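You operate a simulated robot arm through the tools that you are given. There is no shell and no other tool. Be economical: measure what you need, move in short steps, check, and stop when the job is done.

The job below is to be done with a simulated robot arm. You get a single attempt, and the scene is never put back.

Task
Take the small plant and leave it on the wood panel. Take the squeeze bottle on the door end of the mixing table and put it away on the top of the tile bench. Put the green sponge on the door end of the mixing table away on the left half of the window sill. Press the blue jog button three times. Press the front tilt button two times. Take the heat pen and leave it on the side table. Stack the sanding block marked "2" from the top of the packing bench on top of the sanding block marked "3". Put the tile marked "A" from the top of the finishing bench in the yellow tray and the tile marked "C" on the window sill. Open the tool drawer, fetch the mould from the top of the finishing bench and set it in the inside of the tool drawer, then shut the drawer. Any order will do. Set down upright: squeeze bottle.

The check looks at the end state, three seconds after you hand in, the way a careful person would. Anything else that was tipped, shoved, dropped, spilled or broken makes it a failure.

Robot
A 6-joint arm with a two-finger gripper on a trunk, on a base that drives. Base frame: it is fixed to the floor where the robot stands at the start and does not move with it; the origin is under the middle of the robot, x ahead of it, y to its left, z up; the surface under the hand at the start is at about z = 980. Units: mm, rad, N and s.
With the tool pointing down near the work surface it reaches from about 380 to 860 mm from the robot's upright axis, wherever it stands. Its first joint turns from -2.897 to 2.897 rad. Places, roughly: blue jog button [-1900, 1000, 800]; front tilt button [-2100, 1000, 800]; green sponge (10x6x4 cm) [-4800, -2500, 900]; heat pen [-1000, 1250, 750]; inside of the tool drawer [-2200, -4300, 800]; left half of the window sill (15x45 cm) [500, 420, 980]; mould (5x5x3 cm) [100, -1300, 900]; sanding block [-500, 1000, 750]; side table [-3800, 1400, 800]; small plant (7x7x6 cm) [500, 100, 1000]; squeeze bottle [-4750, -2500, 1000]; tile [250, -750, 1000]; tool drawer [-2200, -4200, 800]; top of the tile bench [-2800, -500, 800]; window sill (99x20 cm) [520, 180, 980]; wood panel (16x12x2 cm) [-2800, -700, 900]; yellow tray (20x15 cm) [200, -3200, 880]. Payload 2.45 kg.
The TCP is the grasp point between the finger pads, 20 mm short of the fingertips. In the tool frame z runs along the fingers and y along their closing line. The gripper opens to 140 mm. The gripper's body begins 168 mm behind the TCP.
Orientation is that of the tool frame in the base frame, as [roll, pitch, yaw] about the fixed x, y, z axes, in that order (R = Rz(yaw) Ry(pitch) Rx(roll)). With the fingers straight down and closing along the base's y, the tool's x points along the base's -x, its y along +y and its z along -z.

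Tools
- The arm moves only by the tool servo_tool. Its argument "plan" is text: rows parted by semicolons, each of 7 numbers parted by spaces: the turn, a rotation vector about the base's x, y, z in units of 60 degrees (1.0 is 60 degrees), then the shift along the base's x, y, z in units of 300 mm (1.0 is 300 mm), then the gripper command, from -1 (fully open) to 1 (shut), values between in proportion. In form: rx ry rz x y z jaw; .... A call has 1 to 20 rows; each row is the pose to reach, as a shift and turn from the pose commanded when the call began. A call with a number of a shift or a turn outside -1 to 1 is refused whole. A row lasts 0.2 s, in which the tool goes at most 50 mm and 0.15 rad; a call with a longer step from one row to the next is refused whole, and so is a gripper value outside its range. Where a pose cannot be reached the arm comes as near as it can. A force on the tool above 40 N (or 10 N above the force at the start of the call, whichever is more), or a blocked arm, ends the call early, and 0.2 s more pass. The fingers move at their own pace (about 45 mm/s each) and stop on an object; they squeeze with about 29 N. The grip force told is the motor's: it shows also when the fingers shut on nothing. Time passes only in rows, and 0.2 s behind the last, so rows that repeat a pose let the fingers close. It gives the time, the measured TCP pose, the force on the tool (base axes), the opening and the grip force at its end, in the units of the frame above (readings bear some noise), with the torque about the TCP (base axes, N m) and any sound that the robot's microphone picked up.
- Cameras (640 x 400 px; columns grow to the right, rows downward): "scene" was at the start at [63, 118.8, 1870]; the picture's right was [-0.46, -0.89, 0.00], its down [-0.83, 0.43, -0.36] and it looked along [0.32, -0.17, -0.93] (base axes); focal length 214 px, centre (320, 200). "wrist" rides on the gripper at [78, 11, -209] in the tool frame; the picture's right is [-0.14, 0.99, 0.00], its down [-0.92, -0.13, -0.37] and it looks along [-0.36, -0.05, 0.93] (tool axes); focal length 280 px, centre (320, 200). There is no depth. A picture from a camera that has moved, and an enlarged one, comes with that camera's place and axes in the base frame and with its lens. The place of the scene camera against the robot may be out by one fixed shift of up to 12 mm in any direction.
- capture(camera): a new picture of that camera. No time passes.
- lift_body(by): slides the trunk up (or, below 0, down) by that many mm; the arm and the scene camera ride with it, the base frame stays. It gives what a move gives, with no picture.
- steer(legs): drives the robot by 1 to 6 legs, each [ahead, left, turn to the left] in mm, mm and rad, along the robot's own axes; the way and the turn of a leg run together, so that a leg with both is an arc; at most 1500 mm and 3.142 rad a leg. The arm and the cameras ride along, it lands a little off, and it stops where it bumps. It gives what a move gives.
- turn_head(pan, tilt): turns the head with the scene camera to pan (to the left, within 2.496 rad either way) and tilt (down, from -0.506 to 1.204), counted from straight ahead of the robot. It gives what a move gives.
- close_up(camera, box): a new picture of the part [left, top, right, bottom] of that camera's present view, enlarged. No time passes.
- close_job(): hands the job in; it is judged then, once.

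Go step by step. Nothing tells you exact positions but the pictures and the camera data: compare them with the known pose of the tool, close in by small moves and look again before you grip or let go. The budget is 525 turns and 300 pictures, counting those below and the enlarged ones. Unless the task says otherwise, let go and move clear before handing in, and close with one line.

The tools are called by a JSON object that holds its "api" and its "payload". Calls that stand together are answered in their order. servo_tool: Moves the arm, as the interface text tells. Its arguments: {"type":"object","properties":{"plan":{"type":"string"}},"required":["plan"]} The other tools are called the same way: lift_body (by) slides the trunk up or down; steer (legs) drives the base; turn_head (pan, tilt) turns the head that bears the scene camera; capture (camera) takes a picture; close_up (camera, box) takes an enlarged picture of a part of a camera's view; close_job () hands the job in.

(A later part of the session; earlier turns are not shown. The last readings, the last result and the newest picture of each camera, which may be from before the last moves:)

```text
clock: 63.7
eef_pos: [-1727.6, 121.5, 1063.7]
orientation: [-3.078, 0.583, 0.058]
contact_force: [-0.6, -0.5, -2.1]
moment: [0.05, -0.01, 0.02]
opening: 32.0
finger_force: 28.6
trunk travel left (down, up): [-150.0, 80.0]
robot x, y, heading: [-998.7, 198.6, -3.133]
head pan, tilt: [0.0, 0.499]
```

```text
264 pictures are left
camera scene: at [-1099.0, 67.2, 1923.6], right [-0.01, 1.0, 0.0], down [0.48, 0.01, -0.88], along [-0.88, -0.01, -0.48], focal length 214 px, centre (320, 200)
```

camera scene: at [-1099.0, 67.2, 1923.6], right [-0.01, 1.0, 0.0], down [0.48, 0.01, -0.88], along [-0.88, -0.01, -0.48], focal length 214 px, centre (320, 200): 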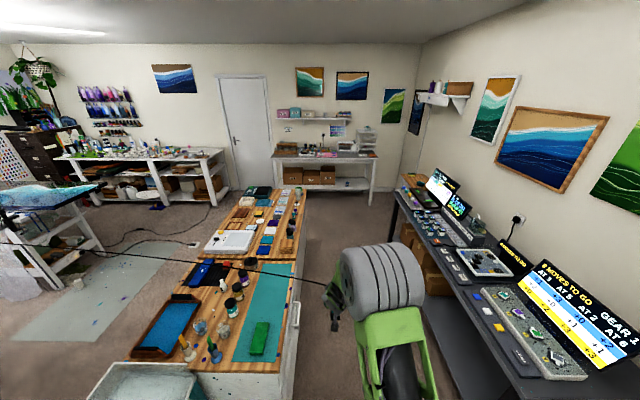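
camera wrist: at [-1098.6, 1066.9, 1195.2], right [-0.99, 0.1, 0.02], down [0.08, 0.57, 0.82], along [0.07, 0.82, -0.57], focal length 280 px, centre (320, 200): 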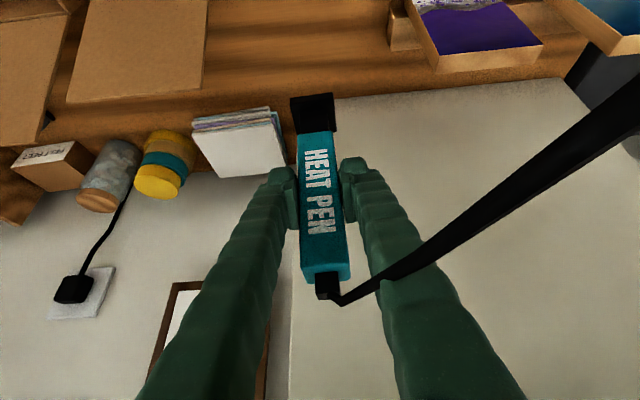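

The aisle lies open ahead between the tile bench and the dark screen table. I'll zoom to fix the table's edge and find the side table.

{"api": "close_up", "payload": {"camera": "scene", "box": [360, 140, 520, 240]}}

{"api": "close_up", "payload": {"camera": "scene", "box": [160, 160, 352, 280]}}

```text
4.00 times, centred on (440, 190) of scene
camera zoom: at [-1099.0, 67.2, 1923.6], right [-0.01, 1.0, 0.0], down [0.48, 0.01, -0.88], along [-0.88, -0.01, -0.48], focal length 858 px, centre (-160, 240)
```

zoom: 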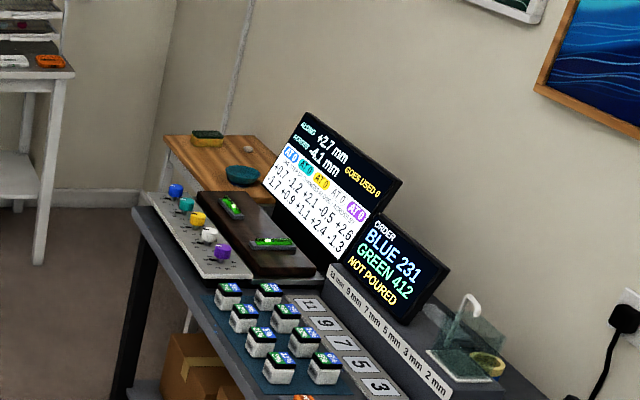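

```text
3.33 times, centred on (256, 220) of scene
camera zoom: at [-1099.0, 67.2, 1923.6], right [-0.01, 1.0, 0.0], down [0.48, 0.01, -0.88], along [-0.88, -0.01, -0.48], focal length 715 px, centre (533, 133)
```

zoom: 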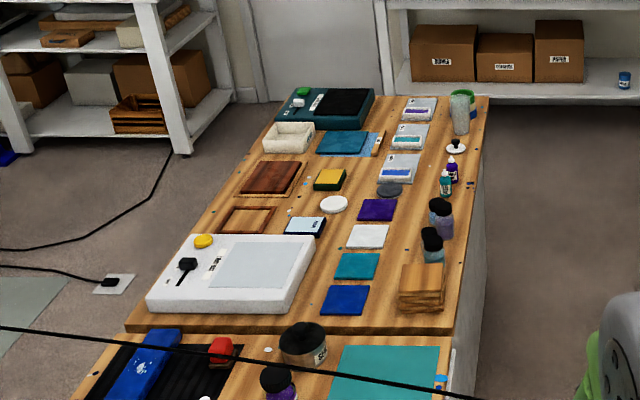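

The side table is beyond the far end of the screen table, with a sponge and a bowl on it and free space in between. I'll drive west down the aisle.

{"api": "steer", "payload": {"legs": [[0, -175, 0], [1250, 0, 0]]}}

{"api": "capture", "payload": {"camera": "scene"}}

```text
clock: 71.8
eef_pos: [-2978.1, 290.2, 1064.2]
orientation: [-3.08, 0.583, 0.048]
contact_force: [0.0, -0.5, -2.5]
moment: [0.04, -0.02, -0.02]
opening: 31.8
finger_force: 29.5
trunk travel left (down, up): [-150.0, 80.0]
robot x, y, heading: [-2252.7, 369.7, -3.138]
head pan, tilt: [0.0, 0.499]
```

```text
261 pictures are left
camera scene: at [-2349.9, 231.7, 1923.6], right [-0.01, 1.0, 0.0], down [0.48, 0.0, -0.88], along [-0.88, 0.0, -0.48], focal length 214 px, centre (320, 200)
```

scene: 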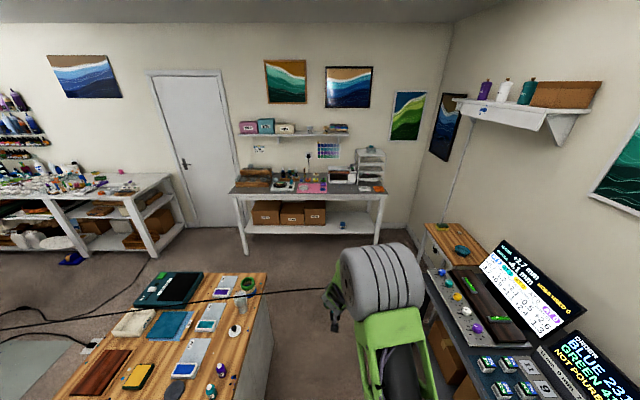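

The way ahead is clear. I'll drive on and then turn right to face the side table.

{"api": "steer", "payload": {"legs": [[1150, 0, 0], [0, 0, -1.571]]}}

{"api": "turn_head", "payload": {"pan": 0.3, "tilt": 0.75}}

{"api": "capture", "payload": {"camera": "scene"}}

{"api": "capture", "payload": {"camera": "wrist"}}

```text
clock: 81.5
eef_pos: [-3480.7, 1080.0, 1064.1]
orientation: [-3.08, 0.584, -1.518]
contact_force: [0.0, 0.6, -2.0]
moment: [-0.04, -0.01, -0.02]
opening: 31.9
finger_force: 28.8
trunk travel left (down, up): [-150.0, 80.0]
robot x, y, heading: [-3404.9, 358.4, 1.576]
head pan, tilt: [0.0, 0.499]
```

```text
clock: 82.3
eef_pos: [-3481.3, 1079.6, 1064.9]
orientation: [-3.078, 0.585, -1.519]
contact_force: [-0.2, -0.9, -2.5]
moment: [0.04, 0.04, 0.0]
opening: 32.0
finger_force: 29.1
trunk travel left (down, up): [-150.0, 80.0]
robot x, y, heading: [-3400.1, 356.2, 1.581]
head pan, tilt: [0.3, 0.75]
```

```text
260 pictures are left
camera scene: at [-3562.8, 448.0, 1901.7], right [0.95, 0.3, 0.0], down [0.21, -0.65, -0.73], along [-0.22, 0.7, -0.68], focal length 214 px, centre (320, 200)
```

scene: 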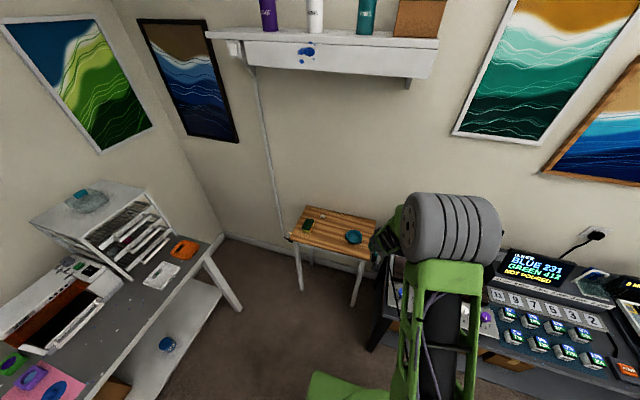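

```text
259 pictures are left
camera wrist: at [-3495.1, 900.1, 1194.6], right [-0.99, 0.1, 0.02], down [0.07, 0.57, 0.82], along [0.07, 0.82, -0.57], focal length 280 px, centre (320, 200)
```

wrist: 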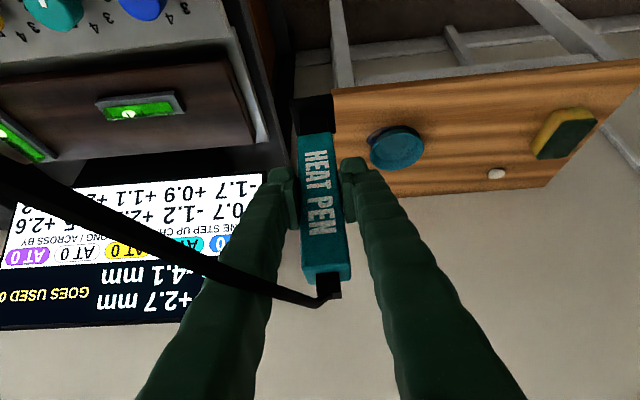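

The side table spans about x -4080…-3500, y 1220…1600, z≈720, with free space near (-3820, 1330) between the bowl and sponge. I'll strafe left and advance.

{"api": "steer", "payload": {"legs": [[0, 340, 0], [230, 0, 0]]}}

{"api": "lift_body", "payload": {"by": -120}}

{"api": "capture", "payload": {"camera": "wrist"}}

{"api": "capture", "payload": {"camera": "scene"}}

```text
clock: 87.2
eef_pos: [-3823.8, 1305.1, 1062.7]
orientation: [-3.079, 0.583, -1.521]
contact_force: [-0.1, 0.0, -2.4]
moment: [-0.04, 0.0, -0.01]
opening: 31.9
finger_force: 29.7
trunk travel left (down, up): [-150.0, 80.0]
robot x, y, heading: [-3747.1, 579.2, 1.576]
head pan, tilt: [0.3, 0.75]
```

```text
clock: 88.7
eef_pos: [-3824.5, 1305.6, 946.4]
orientation: [-3.078, 0.583, -1.521]
contact_force: [0.3, 0.3, -2.6]
moment: [-0.01, 0.05, -0.02]
opening: 31.7
finger_force: 29.4
trunk travel left (down, up): [-30.0, 200.0]
robot x, y, heading: [-3746.5, 580.7, 1.575]
head pan, tilt: [0.3, 0.75]
```

```text
258 pictures are left
camera wrist: at [-3839.0, 1124.7, 1074.8], right [-0.99, 0.1, 0.02], down [0.08, 0.57, 0.82], along [0.07, 0.82, -0.57], focal length 280 px, centre (320, 200)
```

wrist: 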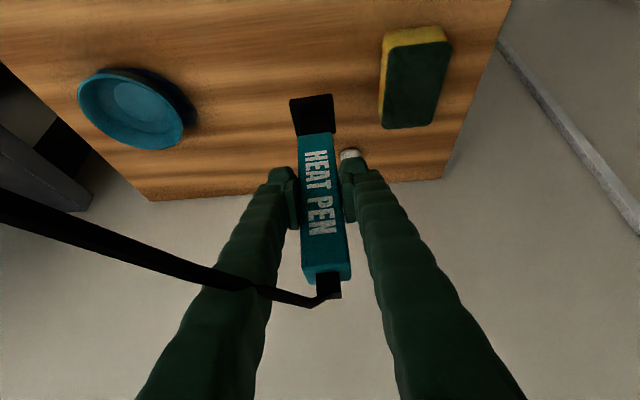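

```text
257 pictures are left
camera scene: at [-3908.4, 672.8, 1781.8], right [0.95, 0.3, 0.0], down [0.2, -0.65, -0.73], along [-0.22, 0.7, -0.68], focal length 214 px, centre (320, 200)
```

scene: 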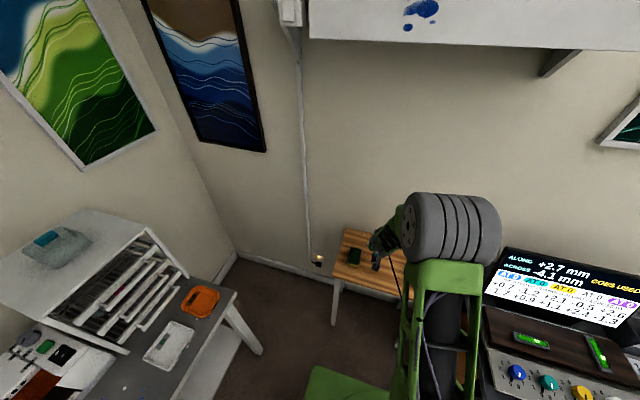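

The pen hangs over free wood. I'll shift 30 mm right to centre it in the gap and lower to just above the table.

{"api": "servo_tool", "payload": {"plan": "0 0 0 0.06 0.02 -0.06 1; 0 0 0 0.1 0.03 -0.15 1; 0 0 0 0.1 0.03 -0.25 1; 0 0 0 0.1 0.03 -0.32 1; 0 0 0 0.1 0.03 -0.32 1"}}

{"api": "capture", "payload": {"camera": "wrist"}}

```text
clock: 89.9
eef_pos: [-3793.8, 1314.5, 851.2]
orientation: [-3.079, 0.588, -1.522]
contact_force: [-1.7, 6.8, 25.7]
moment: [0.3, 0.68, -0.11]
opening: 32.3
finger_force: 28.8
trunk travel left (down, up): [-30.0, 200.0]
robot x, y, heading: [-3747.2, 581.6, 1.579]
head pan, tilt: [0.3, 0.75]
```

```text
256 pictures are left
camera wrist: at [-3808.8, 1133.0, 979.9], right [-0.99, 0.1, 0.02], down [0.08, 0.56, 0.82], along [0.07, 0.82, -0.57], focal length 280 px, centre (320, 200)
```

wrist: 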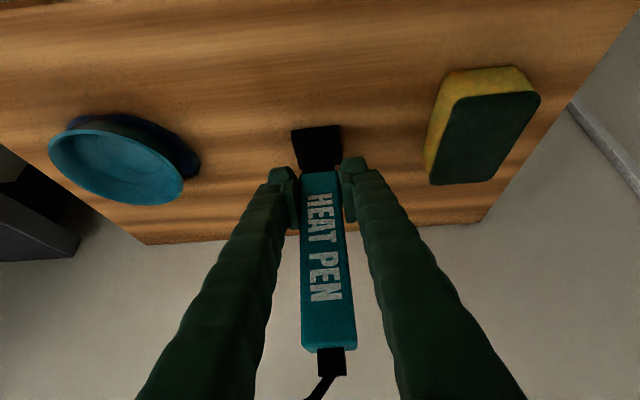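

The foot already rests on the table (the pen slid a little up in the grip). I'll unload slightly, release and check.

{"api": "servo_tool", "payload": {"plan": "0 0 0 0 0 0.006 1; 0 0 0 0 0 0.012 1; 0 0 0 0 0 0.012 1"}}

{"api": "capture", "payload": {"camera": "wrist"}}

```text
clock: 90.7
eef_pos: [-3794.2, 1310.4, 851.2]
orientation: [-3.079, 0.58, -1.522]
contact_force: [-0.1, 2.0, 5.5]
moment: [0.36, 0.13, -0.06]
opening: 31.7
finger_force: 29.5
trunk travel left (down, up): [-30.0, 200.0]
robot x, y, heading: [-3743.5, 579.1, 1.577]
head pan, tilt: [0.3, 0.75]
```

```text
255 pictures are left
camera wrist: at [-3808.9, 1131.5, 981.7], right [-0.99, 0.1, 0.02], down [0.08, 0.57, 0.82], along [0.07, 0.82, -0.57], focal length 280 px, centre (320, 200)
```

wrist: 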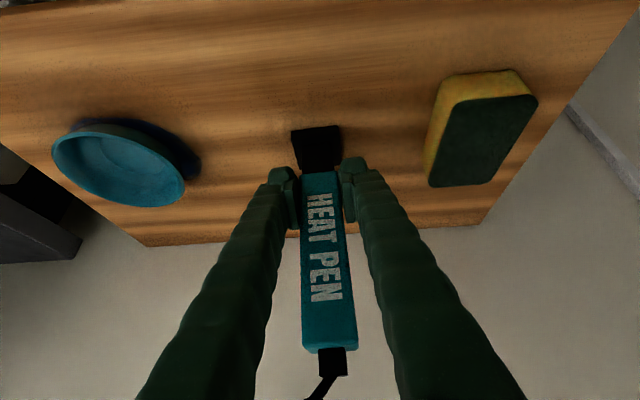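

It looks upright. Releasing gently.

{"api": "servo_tool", "payload": {"plan": "0 0 0 0 0 0 0.5; 0 0 0 0 0 0 0.3; 0 0 0 0 0 0 0.1; 0 0 0 0 0 0 0; 0 0 0 0 0 0 0"}}

{"api": "capture", "payload": {"camera": "wrist"}}

```text
clock: 91.9
eef_pos: [-3793.9, 1313.5, 852.6]
orientation: [-3.08, 0.585, -1.522]
contact_force: [-0.2, -1.0, 0.7]
moment: [0.0, -0.01, 0.0]
opening: 69.8
finger_force: 0.1
trunk travel left (down, up): [-30.0, 200.0]
robot x, y, heading: [-3743.7, 578.6, 1.58]
head pan, tilt: [0.3, 0.75]
```

```text
254 pictures are left
camera wrist: at [-3809.0, 1133.1, 982.5], right [-0.99, 0.1, 0.02], down [0.08, 0.57, 0.82], along [0.07, 0.82, -0.57], focal length 280 px, centre (320, 200)
```

wrist: 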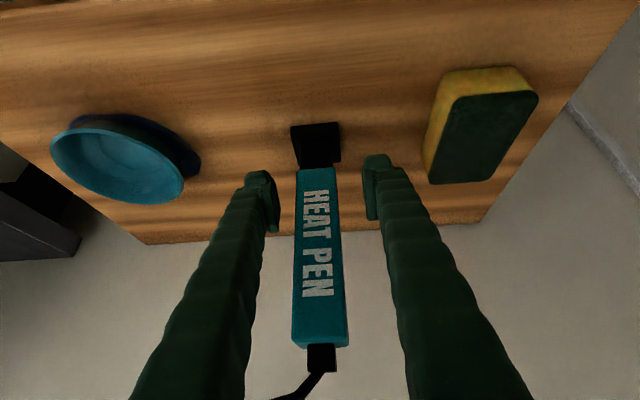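

The pen stands by itself. I'll retract along the tool axis.

{"api": "servo_tool", "payload": {"plan": "0 0 0 0 -0.04 0.06 0; 0 0 0 0 -0.11 0.17 0; 0 0 0 0 -0.18 0.28 -0.1; 0 0 0 0 -0.25 0.38 -0.1; 0 0 0 0 -0.3 0.48 -0.1"}}

{"api": "capture", "payload": {"camera": "wrist"}}

```text
clock: 93.1
eef_pos: [-3795.4, 1222.2, 996.4]
orientation: [-3.078, 0.584, -1.52]
contact_force: [0.3, 0.3, 0.5]
moment: [0.03, -0.01, -0.02]
opening: 77.0
finger_force: 0.0
trunk travel left (down, up): [-30.0, 200.0]
robot x, y, heading: [-3746.0, 581.1, 1.58]
head pan, tilt: [0.3, 0.75]
```

```text
253 pictures are left
camera wrist: at [-3809.9, 1042.8, 1126.7], right [-0.99, 0.1, 0.02], down [0.08, 0.56, 0.82], along [0.07, 0.82, -0.57], focal length 280 px, centre (320, 200)
```

wrist: 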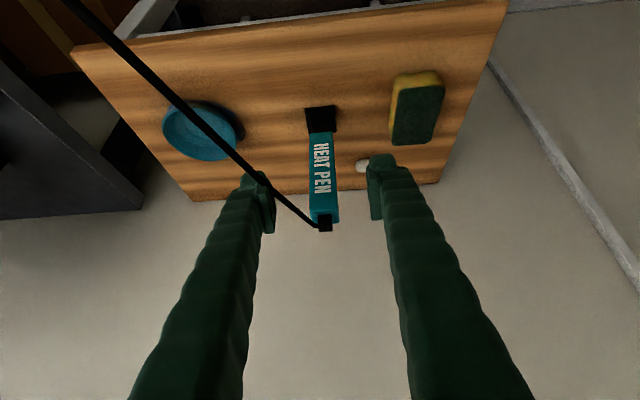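

Good. Next the buttons on the screen table: I'll back off, raise the trunk, return the tool to vertical and drive east.

{"api": "steer", "payload": {"legs": [[-230, 0, 0]]}}

{"api": "lift_body", "payload": {"by": 150}}

{"api": "servo_tool", "payload": {"plan": "-0.12 0 0 0 -0.05 0.05 0; -0.24 0 0 0.03 -0.1 0.15 0.4; -0.36 0 0 0.06 -0.15 0.25 0.8; -0.48 0 0 0.1 -0.2 0.35 1; -0.56 0 0 0.16 -0.25 0.4 1; -0.56 0 0 0.16 -0.3 0.4 1; -0.56 0 0 0.16 -0.3 0.4 1"}}

{"api": "steer", "payload": {"legs": [[0, -1500, 0], [0, -100, 0]]}}

{"api": "turn_head", "payload": {"pan": -0.3, "tilt": 0.8}}

{"api": "capture", "payload": {"camera": "scene"}}

{"api": "capture", "payload": {"camera": "wrist"}}

```text
clock: 94.8
eef_pos: [-3794.1, 994.9, 996.2]
orientation: [-3.078, 0.585, -1.522]
contact_force: [0.3, -0.5, 0.3]
moment: [0.03, -0.04, 0.04]
opening: 77.3
finger_force: 0.0
trunk travel left (down, up): [-30.0, 200.0]
robot x, y, heading: [-3747.6, 351.7, 1.578]
head pan, tilt: [0.3, 0.75]
```

```text
clock: 96.6
eef_pos: [-3794.6, 995.9, 1146.1]
orientation: [-3.08, 0.586, -1.522]
contact_force: [0.4, 0.4, 0.3]
moment: [0.05, 0.0, 0.0]
opening: 77.3
finger_force: 0.0
trunk travel left (down, up): [-180.0, 50.0]
robot x, y, heading: [-3743.4, 350.5, 1.574]
head pan, tilt: [0.3, 0.75]
```

```text
clock: 98.2
eef_pos: [-3746.3, 905.1, 1265.5]
orientation: [-3.107, -0.005, -1.529]
contact_force: [0.2, -0.6, -0.1]
moment: [0.0, -0.02, 0.0]
opening: 0.0
finger_force: 29.4
out of reach, approached as far as the arm can: row 1, 2
trunk travel left (down, up): [-180.0, 50.0]
robot x, y, heading: [-3742.7, 350.8, 1.577]
head pan, tilt: [0.3, 0.75]
```

```text
clock: 112.6
eef_pos: [-2157.7, 924.0, 1266.9]
orientation: [-3.105, -0.002, -1.517]
contact_force: [0.5, -0.5, 0.6]
moment: [0.02, 0.03, 0.02]
opening: 0.0
finger_force: 29.2
trunk travel left (down, up): [-180.0, 50.0]
robot x, y, heading: [-2153.1, 368.7, 1.59]
head pan, tilt: [0.3, 0.75]
```

```text
clock: 113.6
eef_pos: [-2158.1, 924.4, 1265.3]
orientation: [-3.106, -0.002, -1.518]
contact_force: [0.6, -0.6, -0.1]
moment: [-0.01, 0.03, 0.01]
opening: 0.0
finger_force: 29.1
trunk travel left (down, up): [-180.0, 50.0]
robot x, y, heading: [-2153.4, 369.9, 1.587]
head pan, tilt: [-0.3, 0.799]
```

```text
252 pictures are left
camera scene: at [-2265.5, 460.3, 1927.7], right [0.96, -0.28, 0.0], down [-0.2, -0.69, -0.7], along [0.19, 0.67, -0.72], focal length 214 px, centre (320, 200)
```

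scene: 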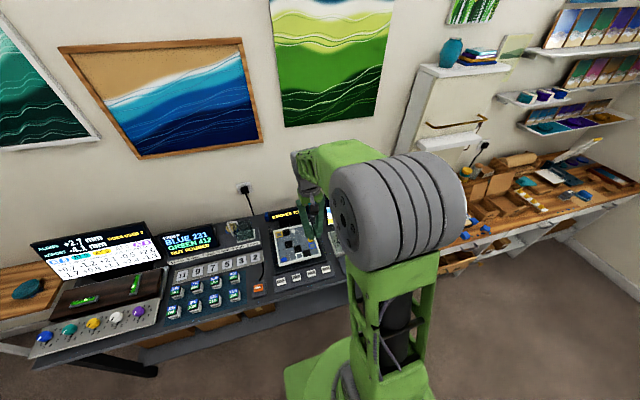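

```text
251 pictures are left
camera wrist: at [-2172.7, 846.5, 1474.5], right [-1.0, 0.08, -0.04], down [0.07, 0.93, 0.37], along [0.06, 0.37, -0.93], focal length 280 px, centre (320, 200)
```

wrist: 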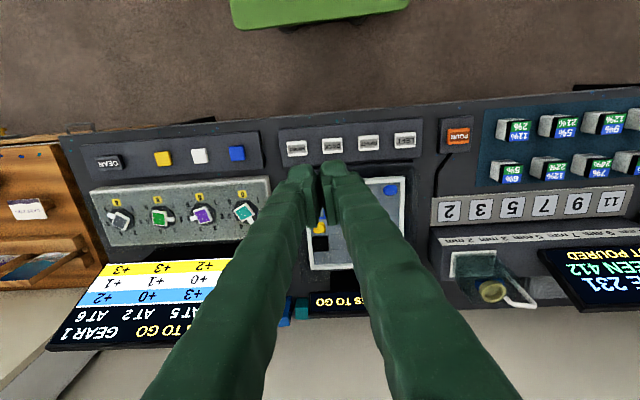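

I see a row with a gear, yellow, white, and blue button, and a row of four labelled buttons. Zooming in for labels.

{"api": "close_up", "payload": {"camera": "wrist", "box": [270, 110, 430, 210]}}

{"api": "close_up", "payload": {"camera": "wrist", "box": [80, 110, 272, 230]}}

```text
4.00 times, centred on (350, 160) of wrist
camera zoom: at [-2172.7, 846.5, 1474.5], right [-1.0, 0.08, -0.04], down [0.07, 0.93, 0.37], along [0.06, 0.37, -0.93], focal length 1122 px, centre (200, 360)
```

zoom: 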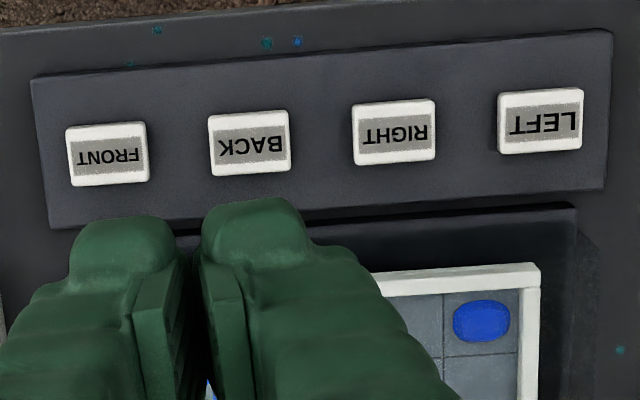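

```text
3.33 times, centred on (176, 170) of wrist
camera zoom: at [-2172.7, 846.5, 1474.5], right [-1.0, 0.08, -0.04], down [0.07, 0.93, 0.37], along [0.06, 0.37, -0.93], focal length 935 px, centre (800, 300)
```

zoom: 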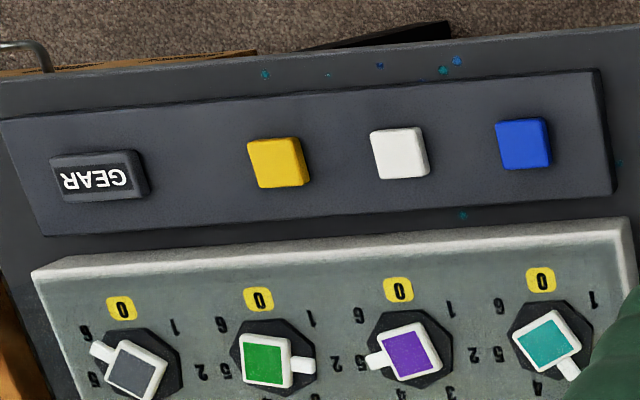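

FRONT is near (-2090, 972) and the blue jog button near (-1945, 971). I'll descend part-way above FRONT and look again for height.

{"api": "servo_tool", "payload": {"plan": "0 0 0 0.05 0.02 -0.12 1; 0 0 0 0.1 0.03 -0.25 1; 0 0 0 0.15 0.05 -0.38 1; 0 0 0 0.2 0.06 -0.51 1; 0 0 0 0.22 0.08 -0.64 1; 0 0 0 0.227 0.09 -0.77 1; 0 0 0 0.227 0.1 -0.86 1"}}

{"api": "capture", "payload": {"camera": "wrist"}}

```text
clock: 115.2
eef_pos: [-2090.1, 955.0, 1005.9]
orientation: [-3.105, -0.002, -1.516]
contact_force: [0.9, 0.5, 0.3]
moment: [0.01, -0.02, -0.01]
opening: 0.0
finger_force: 29.3
trunk travel left (down, up): [-180.0, 50.0]
robot x, y, heading: [-2150.2, 371.2, 1.586]
head pan, tilt: [-0.3, 0.799]
```

```text
248 pictures are left
camera wrist: at [-2104.8, 876.6, 1214.8], right [-1.0, 0.08, -0.04], down [0.07, 0.93, 0.37], along [0.06, 0.37, -0.93], focal length 280 px, centre (320, 200)
```

wrist: 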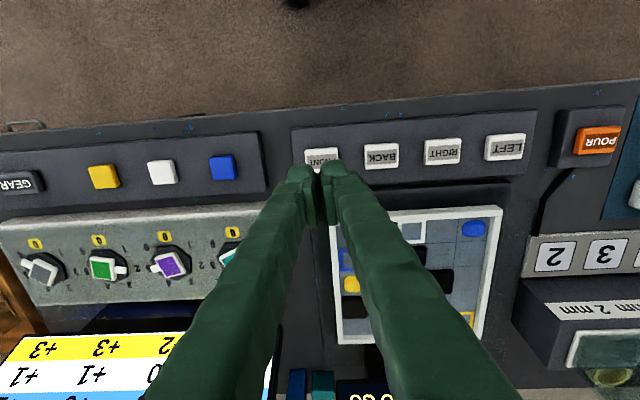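

Button tops lie around z≈815–825. I'll centre over FRONT and come down to a small height above.

{"api": "servo_tool", "payload": {"plan": "0 0 0 0.01 0.03 -0.12 1; 0 0 0 0.01 0.05 -0.25 1; 0 0 0 0.01 0.05 -0.38 1; 0 0 0 0.01 0.05 -0.47 1; 0 0 0 0.01 0.05 -0.47 1"}}

{"api": "capture", "payload": {"camera": "wrist"}}

```text
clock: 116.4
eef_pos: [-2087.2, 969.7, 866.7]
orientation: [-3.107, -0.002, -1.515]
contact_force: [0.0, 0.2, -0.7]
moment: [0.0, 0.0, 0.02]
opening: 0.3
finger_force: 29.0
trunk travel left (down, up): [-180.0, 50.0]
robot x, y, heading: [-2152.0, 370.7, 1.593]
head pan, tilt: [-0.3, 0.799]
```

```text
247 pictures are left
camera wrist: at [-2101.5, 892.0, 1075.4], right [-1.0, 0.08, -0.04], down [0.06, 0.93, 0.37], along [0.06, 0.37, -0.93], focal length 280 px, centre (320, 200)
```

wrist: 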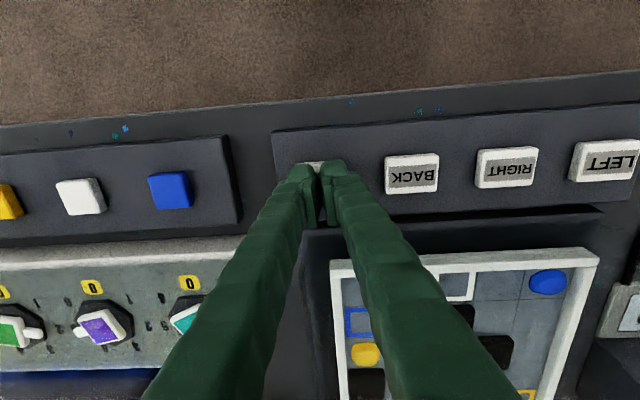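

Aligned over FRONT. Now a slow press, stepping down and watching force and sound.

{"api": "servo_tool", "payload": {"plan": "0 0 0 0.003 0.005 -0.02 1; 0 0 0 0.003 0.005 -0.04 1; 0 0 0 0.003 0.005 -0.05 1"}}

```text
clock: 117.2
eef_pos: [-2086.3, 972.7, 852.3]
orientation: [-3.106, -0.003, -1.517]
contact_force: [-0.8, -1.0, 1.6]
moment: [-0.01, 0.04, 0.0]
opening: 0.0
finger_force: 29.1
trunk travel left (down, up): [-180.0, 50.0]
robot x, y, heading: [-2151.8, 366.6, 1.588]
head pan, tilt: [-0.3, 0.799]
heard: click
```

A click was heard. I'll lift off and view the screens to confirm it counted once.

{"api": "servo_tool", "payload": {"plan": "0 0 0 0 0 0.05 1; 0 0 0 0 0 0.12 1; 0 0 0 0 0 0.12 1"}}

{"api": "turn_head", "payload": {"pan": 0.5, "tilt": 0.6}}

{"api": "capture", "payload": {"camera": "scene"}}

{"api": "capture", "payload": {"camera": "wrist"}}

```text
clock: 118.0
eef_pos: [-2086.8, 970.0, 888.0]
orientation: [-3.106, -0.003, -1.518]
contact_force: [-0.1, 0.3, 0.5]
moment: [-0.01, 0.0, -0.03]
opening: 0.0
finger_force: 28.9
trunk travel left (down, up): [-180.0, 50.0]
robot x, y, heading: [-2148.8, 373.5, 1.592]
head pan, tilt: [-0.3, 0.799]
```

```text
clock: 119.1
eef_pos: [-2087.9, 969.4, 888.7]
orientation: [-3.107, 0.0, -1.516]
contact_force: [-0.4, -0.2, 0.4]
moment: [-0.01, 0.04, 0.0]
opening: 0.0
finger_force: 28.9
trunk travel left (down, up): [-180.0, 50.0]
robot x, y, heading: [-2149.2, 371.8, 1.586]
head pan, tilt: [0.499, 0.6]
```

```text
246 pictures are left
camera scene: at [-2331.5, 459.7, 1944.6], right [0.87, 0.49, 0.0], down [0.28, -0.49, -0.82], along [-0.41, 0.72, -0.57], focal length 214 px, centre (320, 200)
```

scene: 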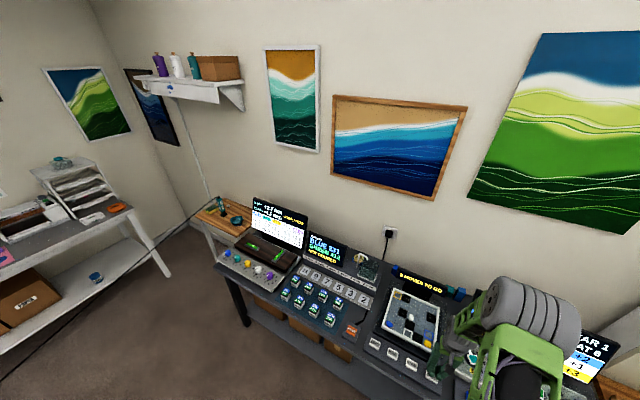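

```text
245 pictures are left
camera wrist: at [-2100.7, 892.5, 1096.9], right [-1.0, 0.08, -0.04], down [0.07, 0.93, 0.37], along [0.06, 0.37, -0.93], focal length 280 px, centre (320, 200)
```

wrist: 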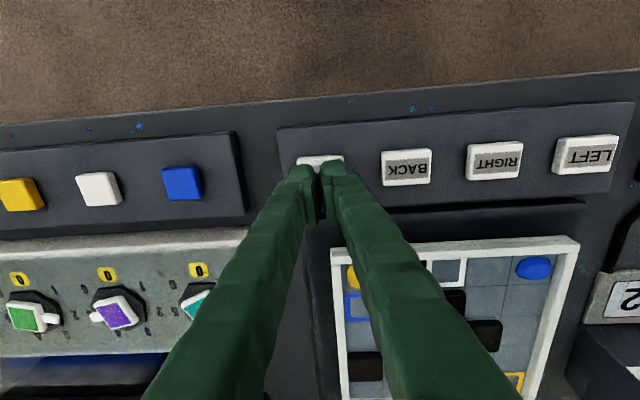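

The yellow piece on the tilt board moved, so the press registered. Checking the counter.

{"api": "close_up", "payload": {"camera": "scene", "box": [370, 255, 466, 315]}}

```text
6.67 times, centred on (418, 285) of scene
camera zoom: at [-2331.5, 459.7, 1944.6], right [0.87, 0.49, 0.0], down [0.28, -0.49, -0.82], along [-0.41, 0.72, -0.57], focal length 1430 px, centre (-333, -367)
```

zoom: 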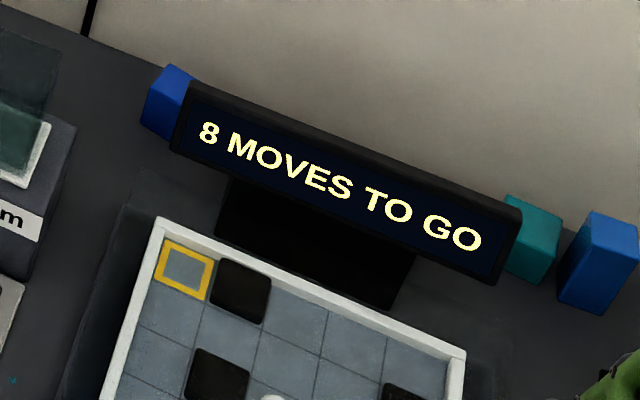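

It shows 8 moves to go (was 9). Second FRONT press.

{"api": "servo_tool", "payload": {"plan": "0 0 0 0 0 -0.06 1; 0 0 0 0 0 -0.1 1; 0 0 0 0 0 -0.12 1; 0 0 0 0 0 -0.06 1; 0 0 0 0 0 0.05 1; 0 0 0 0 0 0.1 1"}}

{"api": "close_up", "payload": {"camera": "scene", "box": [370, 255, 466, 315]}}

```text
clock: 120.5
eef_pos: [-2086.6, 969.7, 918.3]
orientation: [-3.107, -0.003, -1.517]
contact_force: [-0.5, 0.1, 0.4]
moment: [0.0, 0.0, -0.02]
opening: 0.2
finger_force: 28.7
trunk travel left (down, up): [-180.0, 50.0]
robot x, y, heading: [-2153.0, 373.3, 1.586]
head pan, tilt: [0.499, 0.6]
heard: click
```

```text
6.67 times, centred on (418, 285) of scene
camera zoom: at [-2331.6, 459.5, 1944.6], right [0.87, 0.49, 0.0], down [0.28, -0.49, -0.83], along [-0.41, 0.72, -0.56], focal length 1430 px, centre (-333, -367)
```

zoom: 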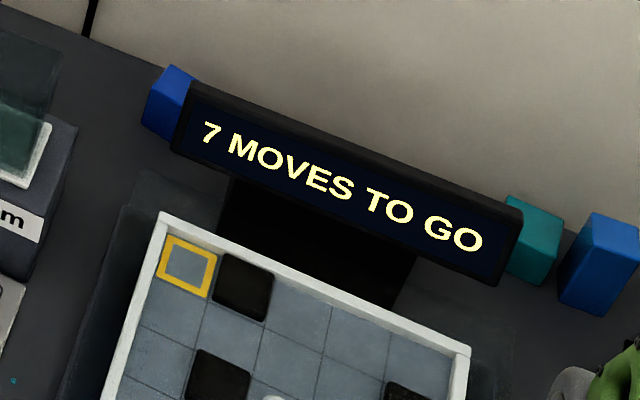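

7 to go: two presses done. Now to the blue jog button at about (-1943, 971).

{"api": "servo_tool", "payload": {"plan": "0 0 0 0.12 0 0 1; 0 0 0 0.25 0 0 1; 0 0 0 0.38 0.003 0 1; 0 0 0 0.479 0.005 0 1; 0 0 0 0.479 0.005 -0.08 1; 0 0 0 0.479 0.005 -0.15 1; 0 0 0 0.479 0.005 -0.15 1"}}

{"api": "capture", "payload": {"camera": "wrist"}}

{"api": "turn_head", "payload": {"pan": -0.4, "tilt": 0.6}}

{"api": "capture", "payload": {"camera": "scene"}}

```text
clock: 122.1
eef_pos: [-1943.0, 971.8, 872.9]
orientation: [-3.105, -0.003, -1.517]
contact_force: [-0.2, 0.6, 0.2]
moment: [0.0, -0.01, 0.02]
opening: 0.0
finger_force: 29.3
trunk travel left (down, up): [-180.0, 50.0]
robot x, y, heading: [-2146.9, 369.6, 1.588]
head pan, tilt: [0.499, 0.6]
```

```text
242 pictures are left
camera wrist: at [-1956.5, 894.0, 1081.5], right [-1.0, 0.08, -0.04], down [0.06, 0.93, 0.37], along [0.06, 0.37, -0.93], focal length 280 px, centre (320, 200)
```

wrist: 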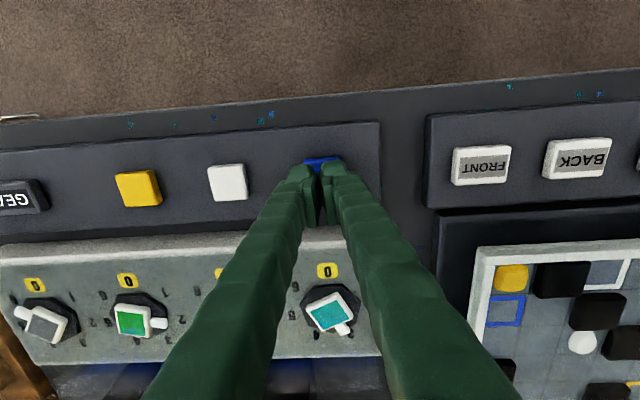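

```text
clock: 123.3
eef_pos: [-1942.3, 971.1, 873.5]
orientation: [-3.108, -0.002, -1.515]
contact_force: [0.1, 0.4, 0.2]
moment: [-0.01, 0.03, 0.0]
opening: 0.2
finger_force: 29.3
trunk travel left (down, up): [-180.0, 50.0]
robot x, y, heading: [-2150.7, 370.0, 1.588]
head pan, tilt: [-0.4, 0.6]
```

```text
241 pictures are left
camera scene: at [-2255.0, 464.9, 1944.6], right [0.93, -0.37, 0.0], down [-0.21, -0.52, -0.83], along [0.31, 0.77, -0.56], focal length 214 px, centre (320, 200)
```

scene: 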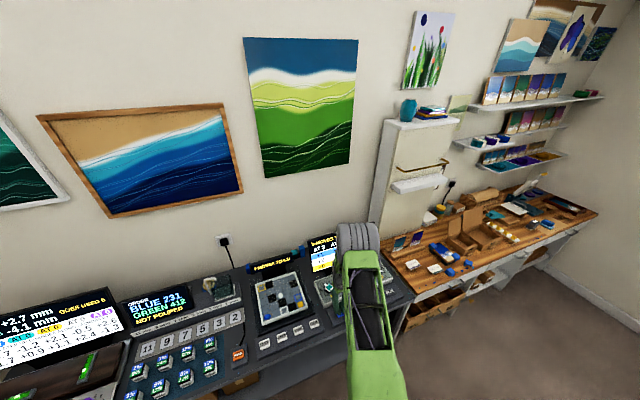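

Aligned over the blue button. First press, stepping down.

{"api": "servo_tool", "payload": {"plan": "0 0 0 0 0 -0.03 1; 0 0 0 0 0 -0.055 1; 0 0 0 0 0 -0.07 1"}}

{"api": "close_up", "payload": {"camera": "scene", "box": [300, 220, 400, 300]}}

```text
clock: 124.1
eef_pos: [-1942.7, 972.7, 851.5]
orientation: [-3.107, -0.002, -1.515]
contact_force: [0.2, -0.9, 0.6]
moment: [-0.02, 0.02, 0.02]
opening: 0.2
finger_force: 28.8
trunk travel left (down, up): [-180.0, 50.0]
robot x, y, heading: [-2152.8, 372.3, 1.586]
head pan, tilt: [-0.4, 0.6]
heard: click
```

```text
5.00 times, centred on (350, 260) of scene
camera zoom: at [-2254.9, 464.6, 1944.6], right [0.93, -0.37, 0.0], down [-0.21, -0.52, -0.83], along [0.31, 0.77, -0.56], focal length 1072 px, centre (170, -100)
```

zoom: 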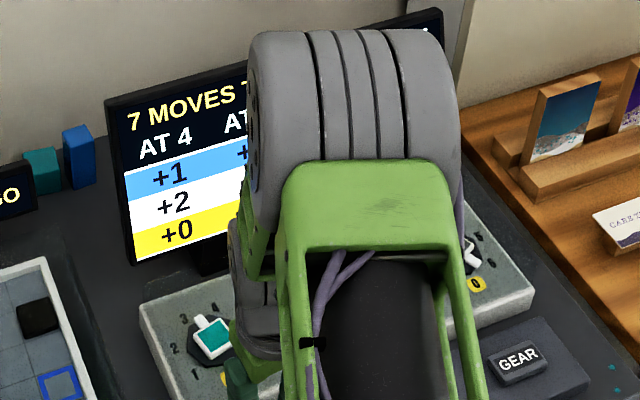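

Moves went from 8 to 7. Two more presses.

{"api": "servo_tool", "payload": {"plan": "0 0 0 0 0 0.04 1; 0 0 0 0 0 0.09 1; 0 0 0 0 0 0.09 1; 0 0 0 0 0 0.03 1; 0 0 0 0 0 0.002 1; 0 0 0 0 0 0.002 1"}}

{"api": "close_up", "payload": {"camera": "scene", "box": [300, 220, 400, 300]}}

```text
clock: 125.5
eef_pos: [-1942.5, 971.6, 852.4]
orientation: [-3.107, -0.002, -1.517]
contact_force: [0.9, 0.7, 2.1]
moment: [0.0, 0.01, -0.01]
opening: 0.0
finger_force: 28.9
trunk travel left (down, up): [-180.0, 50.0]
robot x, y, heading: [-2153.6, 371.4, 1.586]
head pan, tilt: [-0.4, 0.6]
heard: click
```

```text
5.00 times, centred on (350, 260) of scene
camera zoom: at [-2254.9, 464.7, 1944.6], right [0.93, -0.37, 0.0], down [-0.21, -0.52, -0.83], along [0.31, 0.77, -0.56], focal length 1072 px, centre (170, -100)
```

zoom: 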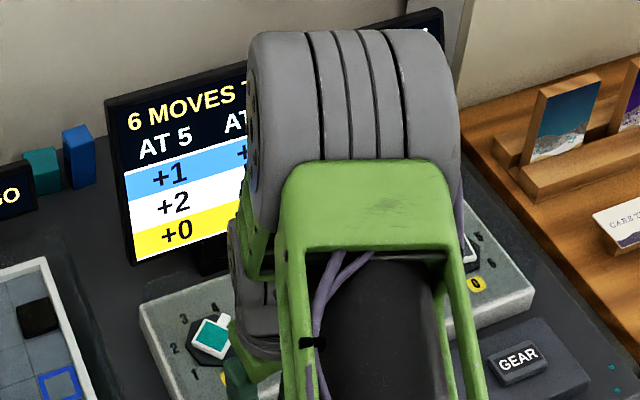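

{"api": "servo_tool", "payload": {"plan": "0 0 0 0 0 0.04 1; 0 0 0 0 0 0.09 1; 0 0 0 0 0 0.09 1; 0 0 0 0 0 0.03 1; 0 0 0 0 0 0.0 1; 0 0 0 0 0 0.0 1"}}

{"api": "servo_tool", "payload": {"plan": "0 0 0 0 0 0.06 1; 0 0 0 0 0 0.2 1; 0 0 0 0 0 0.34 1"}}

{"api": "close_up", "payload": {"camera": "scene", "box": [300, 220, 400, 300]}}

```text
clock: 126.9
eef_pos: [-1943.0, 972.0, 852.7]
orientation: [-3.106, -0.001, -1.518]
contact_force: [-0.1, -0.2, 0.9]
moment: [-0.02, 0.04, -0.02]
opening: 0.0
finger_force: 28.9
trunk travel left (down, up): [-180.0, 50.0]
robot x, y, heading: [-2147.5, 367.1, 1.589]
head pan, tilt: [-0.4, 0.6]
heard: click
```

```text
clock: 127.7
eef_pos: [-1943.3, 970.6, 955.1]
orientation: [-3.107, -0.003, -1.517]
contact_force: [0.0, 0.1, -0.4]
moment: [0.03, -0.05, -0.03]
opening: 0.0
finger_force: 28.8
trunk travel left (down, up): [-180.0, 50.0]
robot x, y, heading: [-2150.8, 369.7, 1.587]
head pan, tilt: [-0.4, 0.6]
```

```text
5.00 times, centred on (350, 260) of scene
camera zoom: at [-2255.2, 463.9, 1944.7], right [0.93, -0.37, 0.0], down [-0.21, -0.52, -0.83], along [0.31, 0.77, -0.56], focal length 1072 px, centre (170, -100)
```

zoom: 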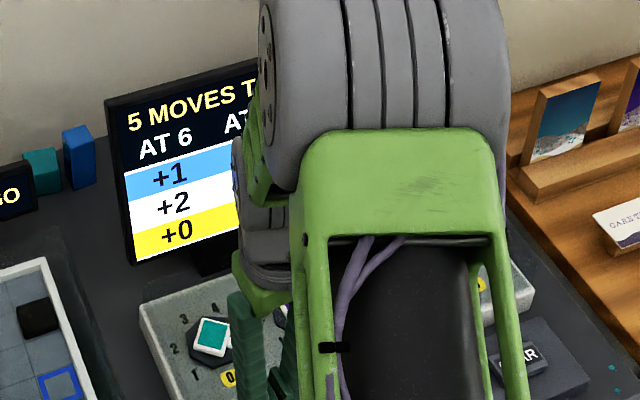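

Three blue presses confirmed (8→5). Now to the mixing table: raise and retract the arm, and drive west again.

{"api": "servo_tool", "payload": {"plan": "0 0 0 -0.05 -0.05 0.12 0; 0 0 0 -0.15 -0.12 0.22 0; 0 0 0 -0.25 -0.2 0.32 -0.5; 0 0 0 -0.35 -0.28 0.42 -0.5; 0 0 0 -0.45 -0.33 0.52 -0.5; 0 0 0 -0.55 -0.38 0.62 -0.5; 0 0 0 -0.65 -0.42 0.72 -0.5; 0 0 0 -0.7 -0.45 0.85 -0.5; 0 0 0 -0.7 -0.45 0.98 -0.5"}}

{"api": "steer", "payload": {"legs": [[0, 1450, 0], [0, 0, 1.571]]}}

{"api": "turn_head", "payload": {"pan": 0.5, "tilt": 0.5}}

{"api": "capture", "payload": {"camera": "scene"}}

{"api": "turn_head", "payload": {"pan": 1.5, "tilt": 0.6}}

{"api": "capture", "payload": {"camera": "scene"}}

```text
clock: 129.7
eef_pos: [-2152.0, 837.1, 1249.7]
orientation: [-3.107, 0.0, -1.515]
contact_force: [0.0, -0.6, -0.1]
moment: [0.05, -0.01, 0.04]
opening: 104.7
finger_force: 0.0
trunk travel left (down, up): [-180.0, 50.0]
robot x, y, heading: [-2150.0, 373.2, 1.591]
head pan, tilt: [-0.4, 0.6]
```

```text
clock: 146.4
eef_pos: [-4069.9, 343.9, 1248.6]
orientation: [-3.108, -0.001, 0.048]
contact_force: [-0.6, 0.8, 0.1]
moment: [0.04, -0.01, -0.02]
opening: 104.6
finger_force: 0.0
trunk travel left (down, up): [-180.0, 50.0]
robot x, y, heading: [-3604.8, 345.6, -3.128]
head pan, tilt: [-0.4, 0.6]
```

```text
clock: 147.6
eef_pos: [-4071.9, 344.2, 1248.3]
orientation: [-3.106, -0.001, 0.048]
contact_force: [0.0, 0.6, 0.9]
moment: [-0.02, -0.02, -0.01]
opening: 104.9
finger_force: 0.1
trunk travel left (down, up): [-180.0, 50.0]
robot x, y, heading: [-3603.2, 343.8, -3.128]
head pan, tilt: [0.499, 0.499]
```

```text
237 pictures are left
camera scene: at [-3688.0, 162.9, 1953.7], right [-0.49, 0.87, 0.0], down [0.42, 0.23, -0.88], along [-0.77, -0.43, -0.48], focal length 214 px, centre (320, 200)
```

scene: 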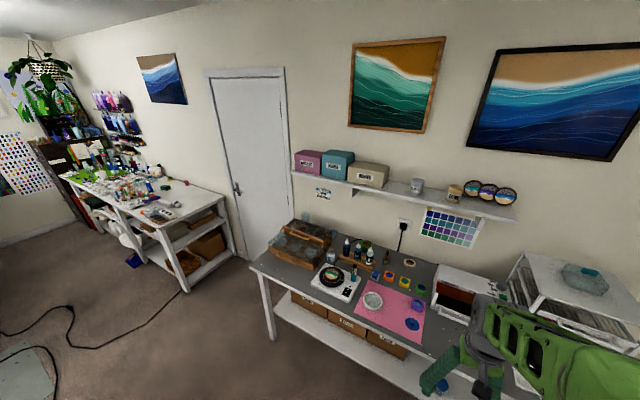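

```text
clock: 148.9
eef_pos: [-4071.3, 344.0, 1248.3]
orientation: [-3.106, -0.002, 0.049]
contact_force: [-0.1, 0.3, 0.1]
moment: [-0.01, 0.01, -0.04]
opening: 105.0
finger_force: 0.0
trunk travel left (down, up): [-180.0, 50.0]
robot x, y, heading: [-3599.8, 339.8, -3.13]
head pan, tilt: [1.499, 0.6]
```

```text
236 pictures are left
camera scene: at [-3614.0, 119.2, 1944.6], right [-1.0, 0.06, 0.0], down [0.03, 0.56, -0.83], along [-0.05, -0.82, -0.56], focal length 214 px, centre (320, 200)
```

scene: 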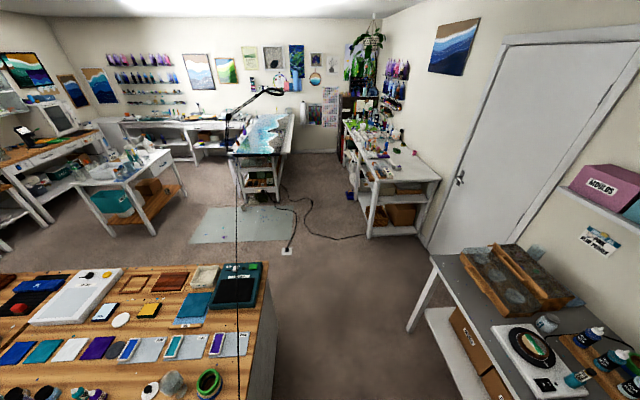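

Mixing table's door end is ahead to the right. Zooming.

{"api": "close_up", "payload": {"camera": "scene", "box": [330, 100, 458, 180]}}

{"api": "close_up", "payload": {"camera": "scene", "box": [0, 240, 288, 400]}}

```text
5.00 times, centred on (394, 140) of scene
camera zoom: at [-3614.0, 119.2, 1944.6], right [-1.0, 0.06, 0.0], down [0.03, 0.56, -0.83], along [-0.05, -0.82, -0.56], focal length 1072 px, centre (-50, 500)
```

zoom: 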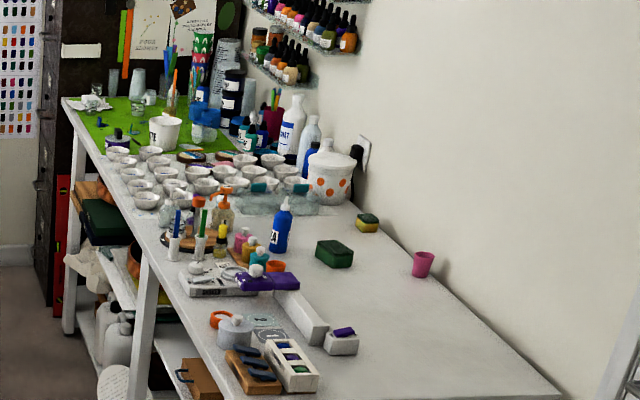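

```text
2.22 times, centred on (144, 320) of scene
camera zoom: at [-3614.0, 119.2, 1944.6], right [-1.0, 0.06, 0.0], down [0.03, 0.56, -0.83], along [-0.05, -0.82, -0.56], focal length 477 px, centre (711, -67)
```

zoom: 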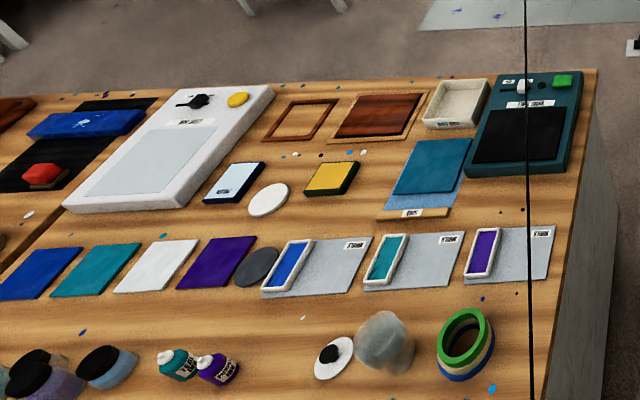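

The blue squeeze bottle is at about (-4670,-2560) and the green sponge at (-4800,-2530). I'll move to the x≈-3890 lane and slide south facing the table.

{"api": "steer", "payload": {"legs": [[270, 0, -0.012], [0, 1450, 0], [0, 1400, 0]]}}

{"api": "turn_head", "payload": {"pan": 0, "tilt": 0.8}}

{"api": "capture", "payload": {"camera": "scene"}}

{"api": "capture", "payload": {"camera": "wrist"}}

```text
clock: 175.3
eef_pos: [-4357.2, -2496.1, 1248.1]
orientation: [-3.107, -0.002, 0.026]
contact_force: [0.4, -0.1, -0.1]
moment: [0.01, -0.01, -0.05]
opening: 104.8
finger_force: 0.0
trunk travel left (down, up): [-180.0, 50.0]
robot x, y, heading: [-3890.9, -2505.9, 3.129]
head pan, tilt: [1.499, 0.6]
```

```text
clock: 176.9
eef_pos: [-4357.7, -2494.8, 1248.4]
orientation: [-3.107, 0.0, 0.026]
contact_force: [0.3, -0.5, -0.1]
moment: [-0.01, 0.01, -0.02]
opening: 105.2
finger_force: 0.0
trunk travel left (down, up): [-180.0, 50.0]
robot x, y, heading: [-3890.7, -2505.2, 3.131]
head pan, tilt: [0.0, 0.799]
```

```text
233 pictures are left
camera scene: at [-3979.2, -2640.5, 1927.7], right [0.01, 1.0, 0.0], down [0.72, -0.01, -0.7], along [-0.7, 0.01, -0.72], focal length 214 px, centre (320, 200)
```

scene: 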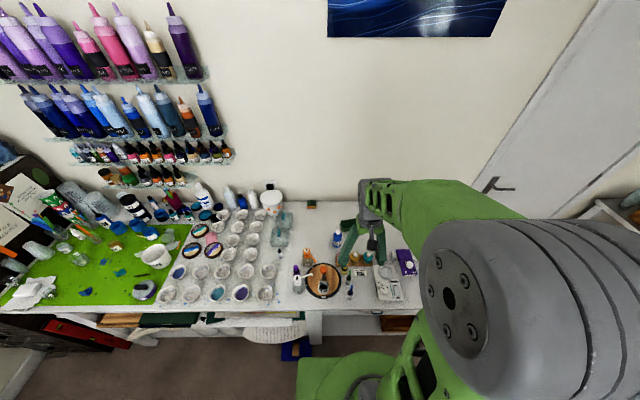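

```text
232 pictures are left
camera wrist: at [-4279.2, -2510.3, 1456.6], right [-0.11, -0.99, -0.04], down [-0.92, 0.09, 0.37], along [-0.37, 0.07, -0.93], focal length 280 px, centre (320, 200)
```

wrist: 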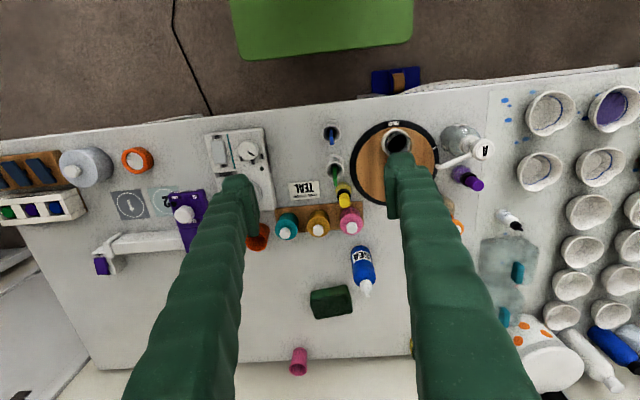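

I'll bring the vertical hand closer over the bottle for a better fix.

{"api": "servo_tool", "payload": {"plan": "0 0 0 -0.12 -0.02 -0.03 -0.5; 0 0 0 -0.25 -0.04 -0.06 -0.5; 0 0 0 -0.38 -0.06 -0.1 -0.5; 0 0 0 -0.5 -0.09 -0.15 -0.5; 0 0 0 -0.6 -0.1 -0.22 -0.5; 0 0 0 -0.7 -0.1 -0.28 -0.5"}}

{"api": "capture", "payload": {"camera": "wrist"}}

```text
clock: 178.3
eef_pos: [-4569.1, -2524.7, 1164.4]
orientation: [-3.108, -0.003, 0.026]
contact_force: [-0.6, 0.0, -0.5]
moment: [-0.01, -0.08, 0.0]
opening: 104.9
finger_force: 0.0
trunk travel left (down, up): [-180.0, 50.0]
robot x, y, heading: [-3891.1, -2503.6, 3.129]
head pan, tilt: [0.0, 0.799]
```

```text
231 pictures are left
camera wrist: at [-4490.5, -2540.3, 1371.7], right [-0.11, -0.99, -0.04], down [-0.92, 0.09, 0.37], along [-0.36, 0.07, -0.93], focal length 280 px, centre (320, 200)
```

wrist: 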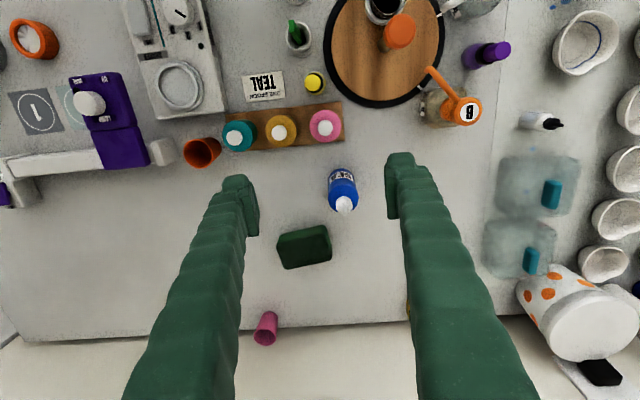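

The bottle's nozzle tip is about (-4627,-2543,1040) with the table near z≈885. I'll come down over it, straightening the tool, and check before closing.

{"api": "servo_tool", "payload": {"plan": "-0.033 0 0 -0.1 -0.03 0 -0.35; -0.033 0 0 -0.193 -0.062 -0.06 -0.35; -0.033 0 0 -0.193 -0.062 -0.2 -0.35; -0.033 0 0 -0.193 -0.062 -0.3 -0.35; -0.033 0 0 -0.193 -0.062 -0.3 -0.35"}}

{"api": "capture", "payload": {"camera": "wrist"}}

```text
clock: 179.5
eef_pos: [-4627.0, -2543.6, 1074.6]
orientation: [3.14, 0.0, 0.025]
contact_force: [0.4, -0.5, 0.3]
moment: [-0.02, -0.02, 0.03]
opening: 94.6
finger_force: 0.0
trunk travel left (down, up): [-180.0, 50.0]
robot x, y, heading: [-3893.1, -2505.1, 3.128]
head pan, tilt: [0.0, 0.799]
```

```text
230 pictures are left
camera wrist: at [-4547.1, -2552.2, 1283.0], right [-0.11, -0.99, 0.0], down [-0.92, 0.1, 0.37], along [-0.37, 0.04, -0.93], focal length 280 px, centre (320, 200)
```

wrist: 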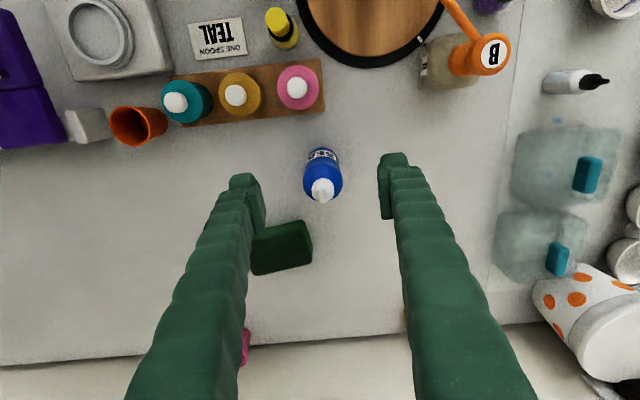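

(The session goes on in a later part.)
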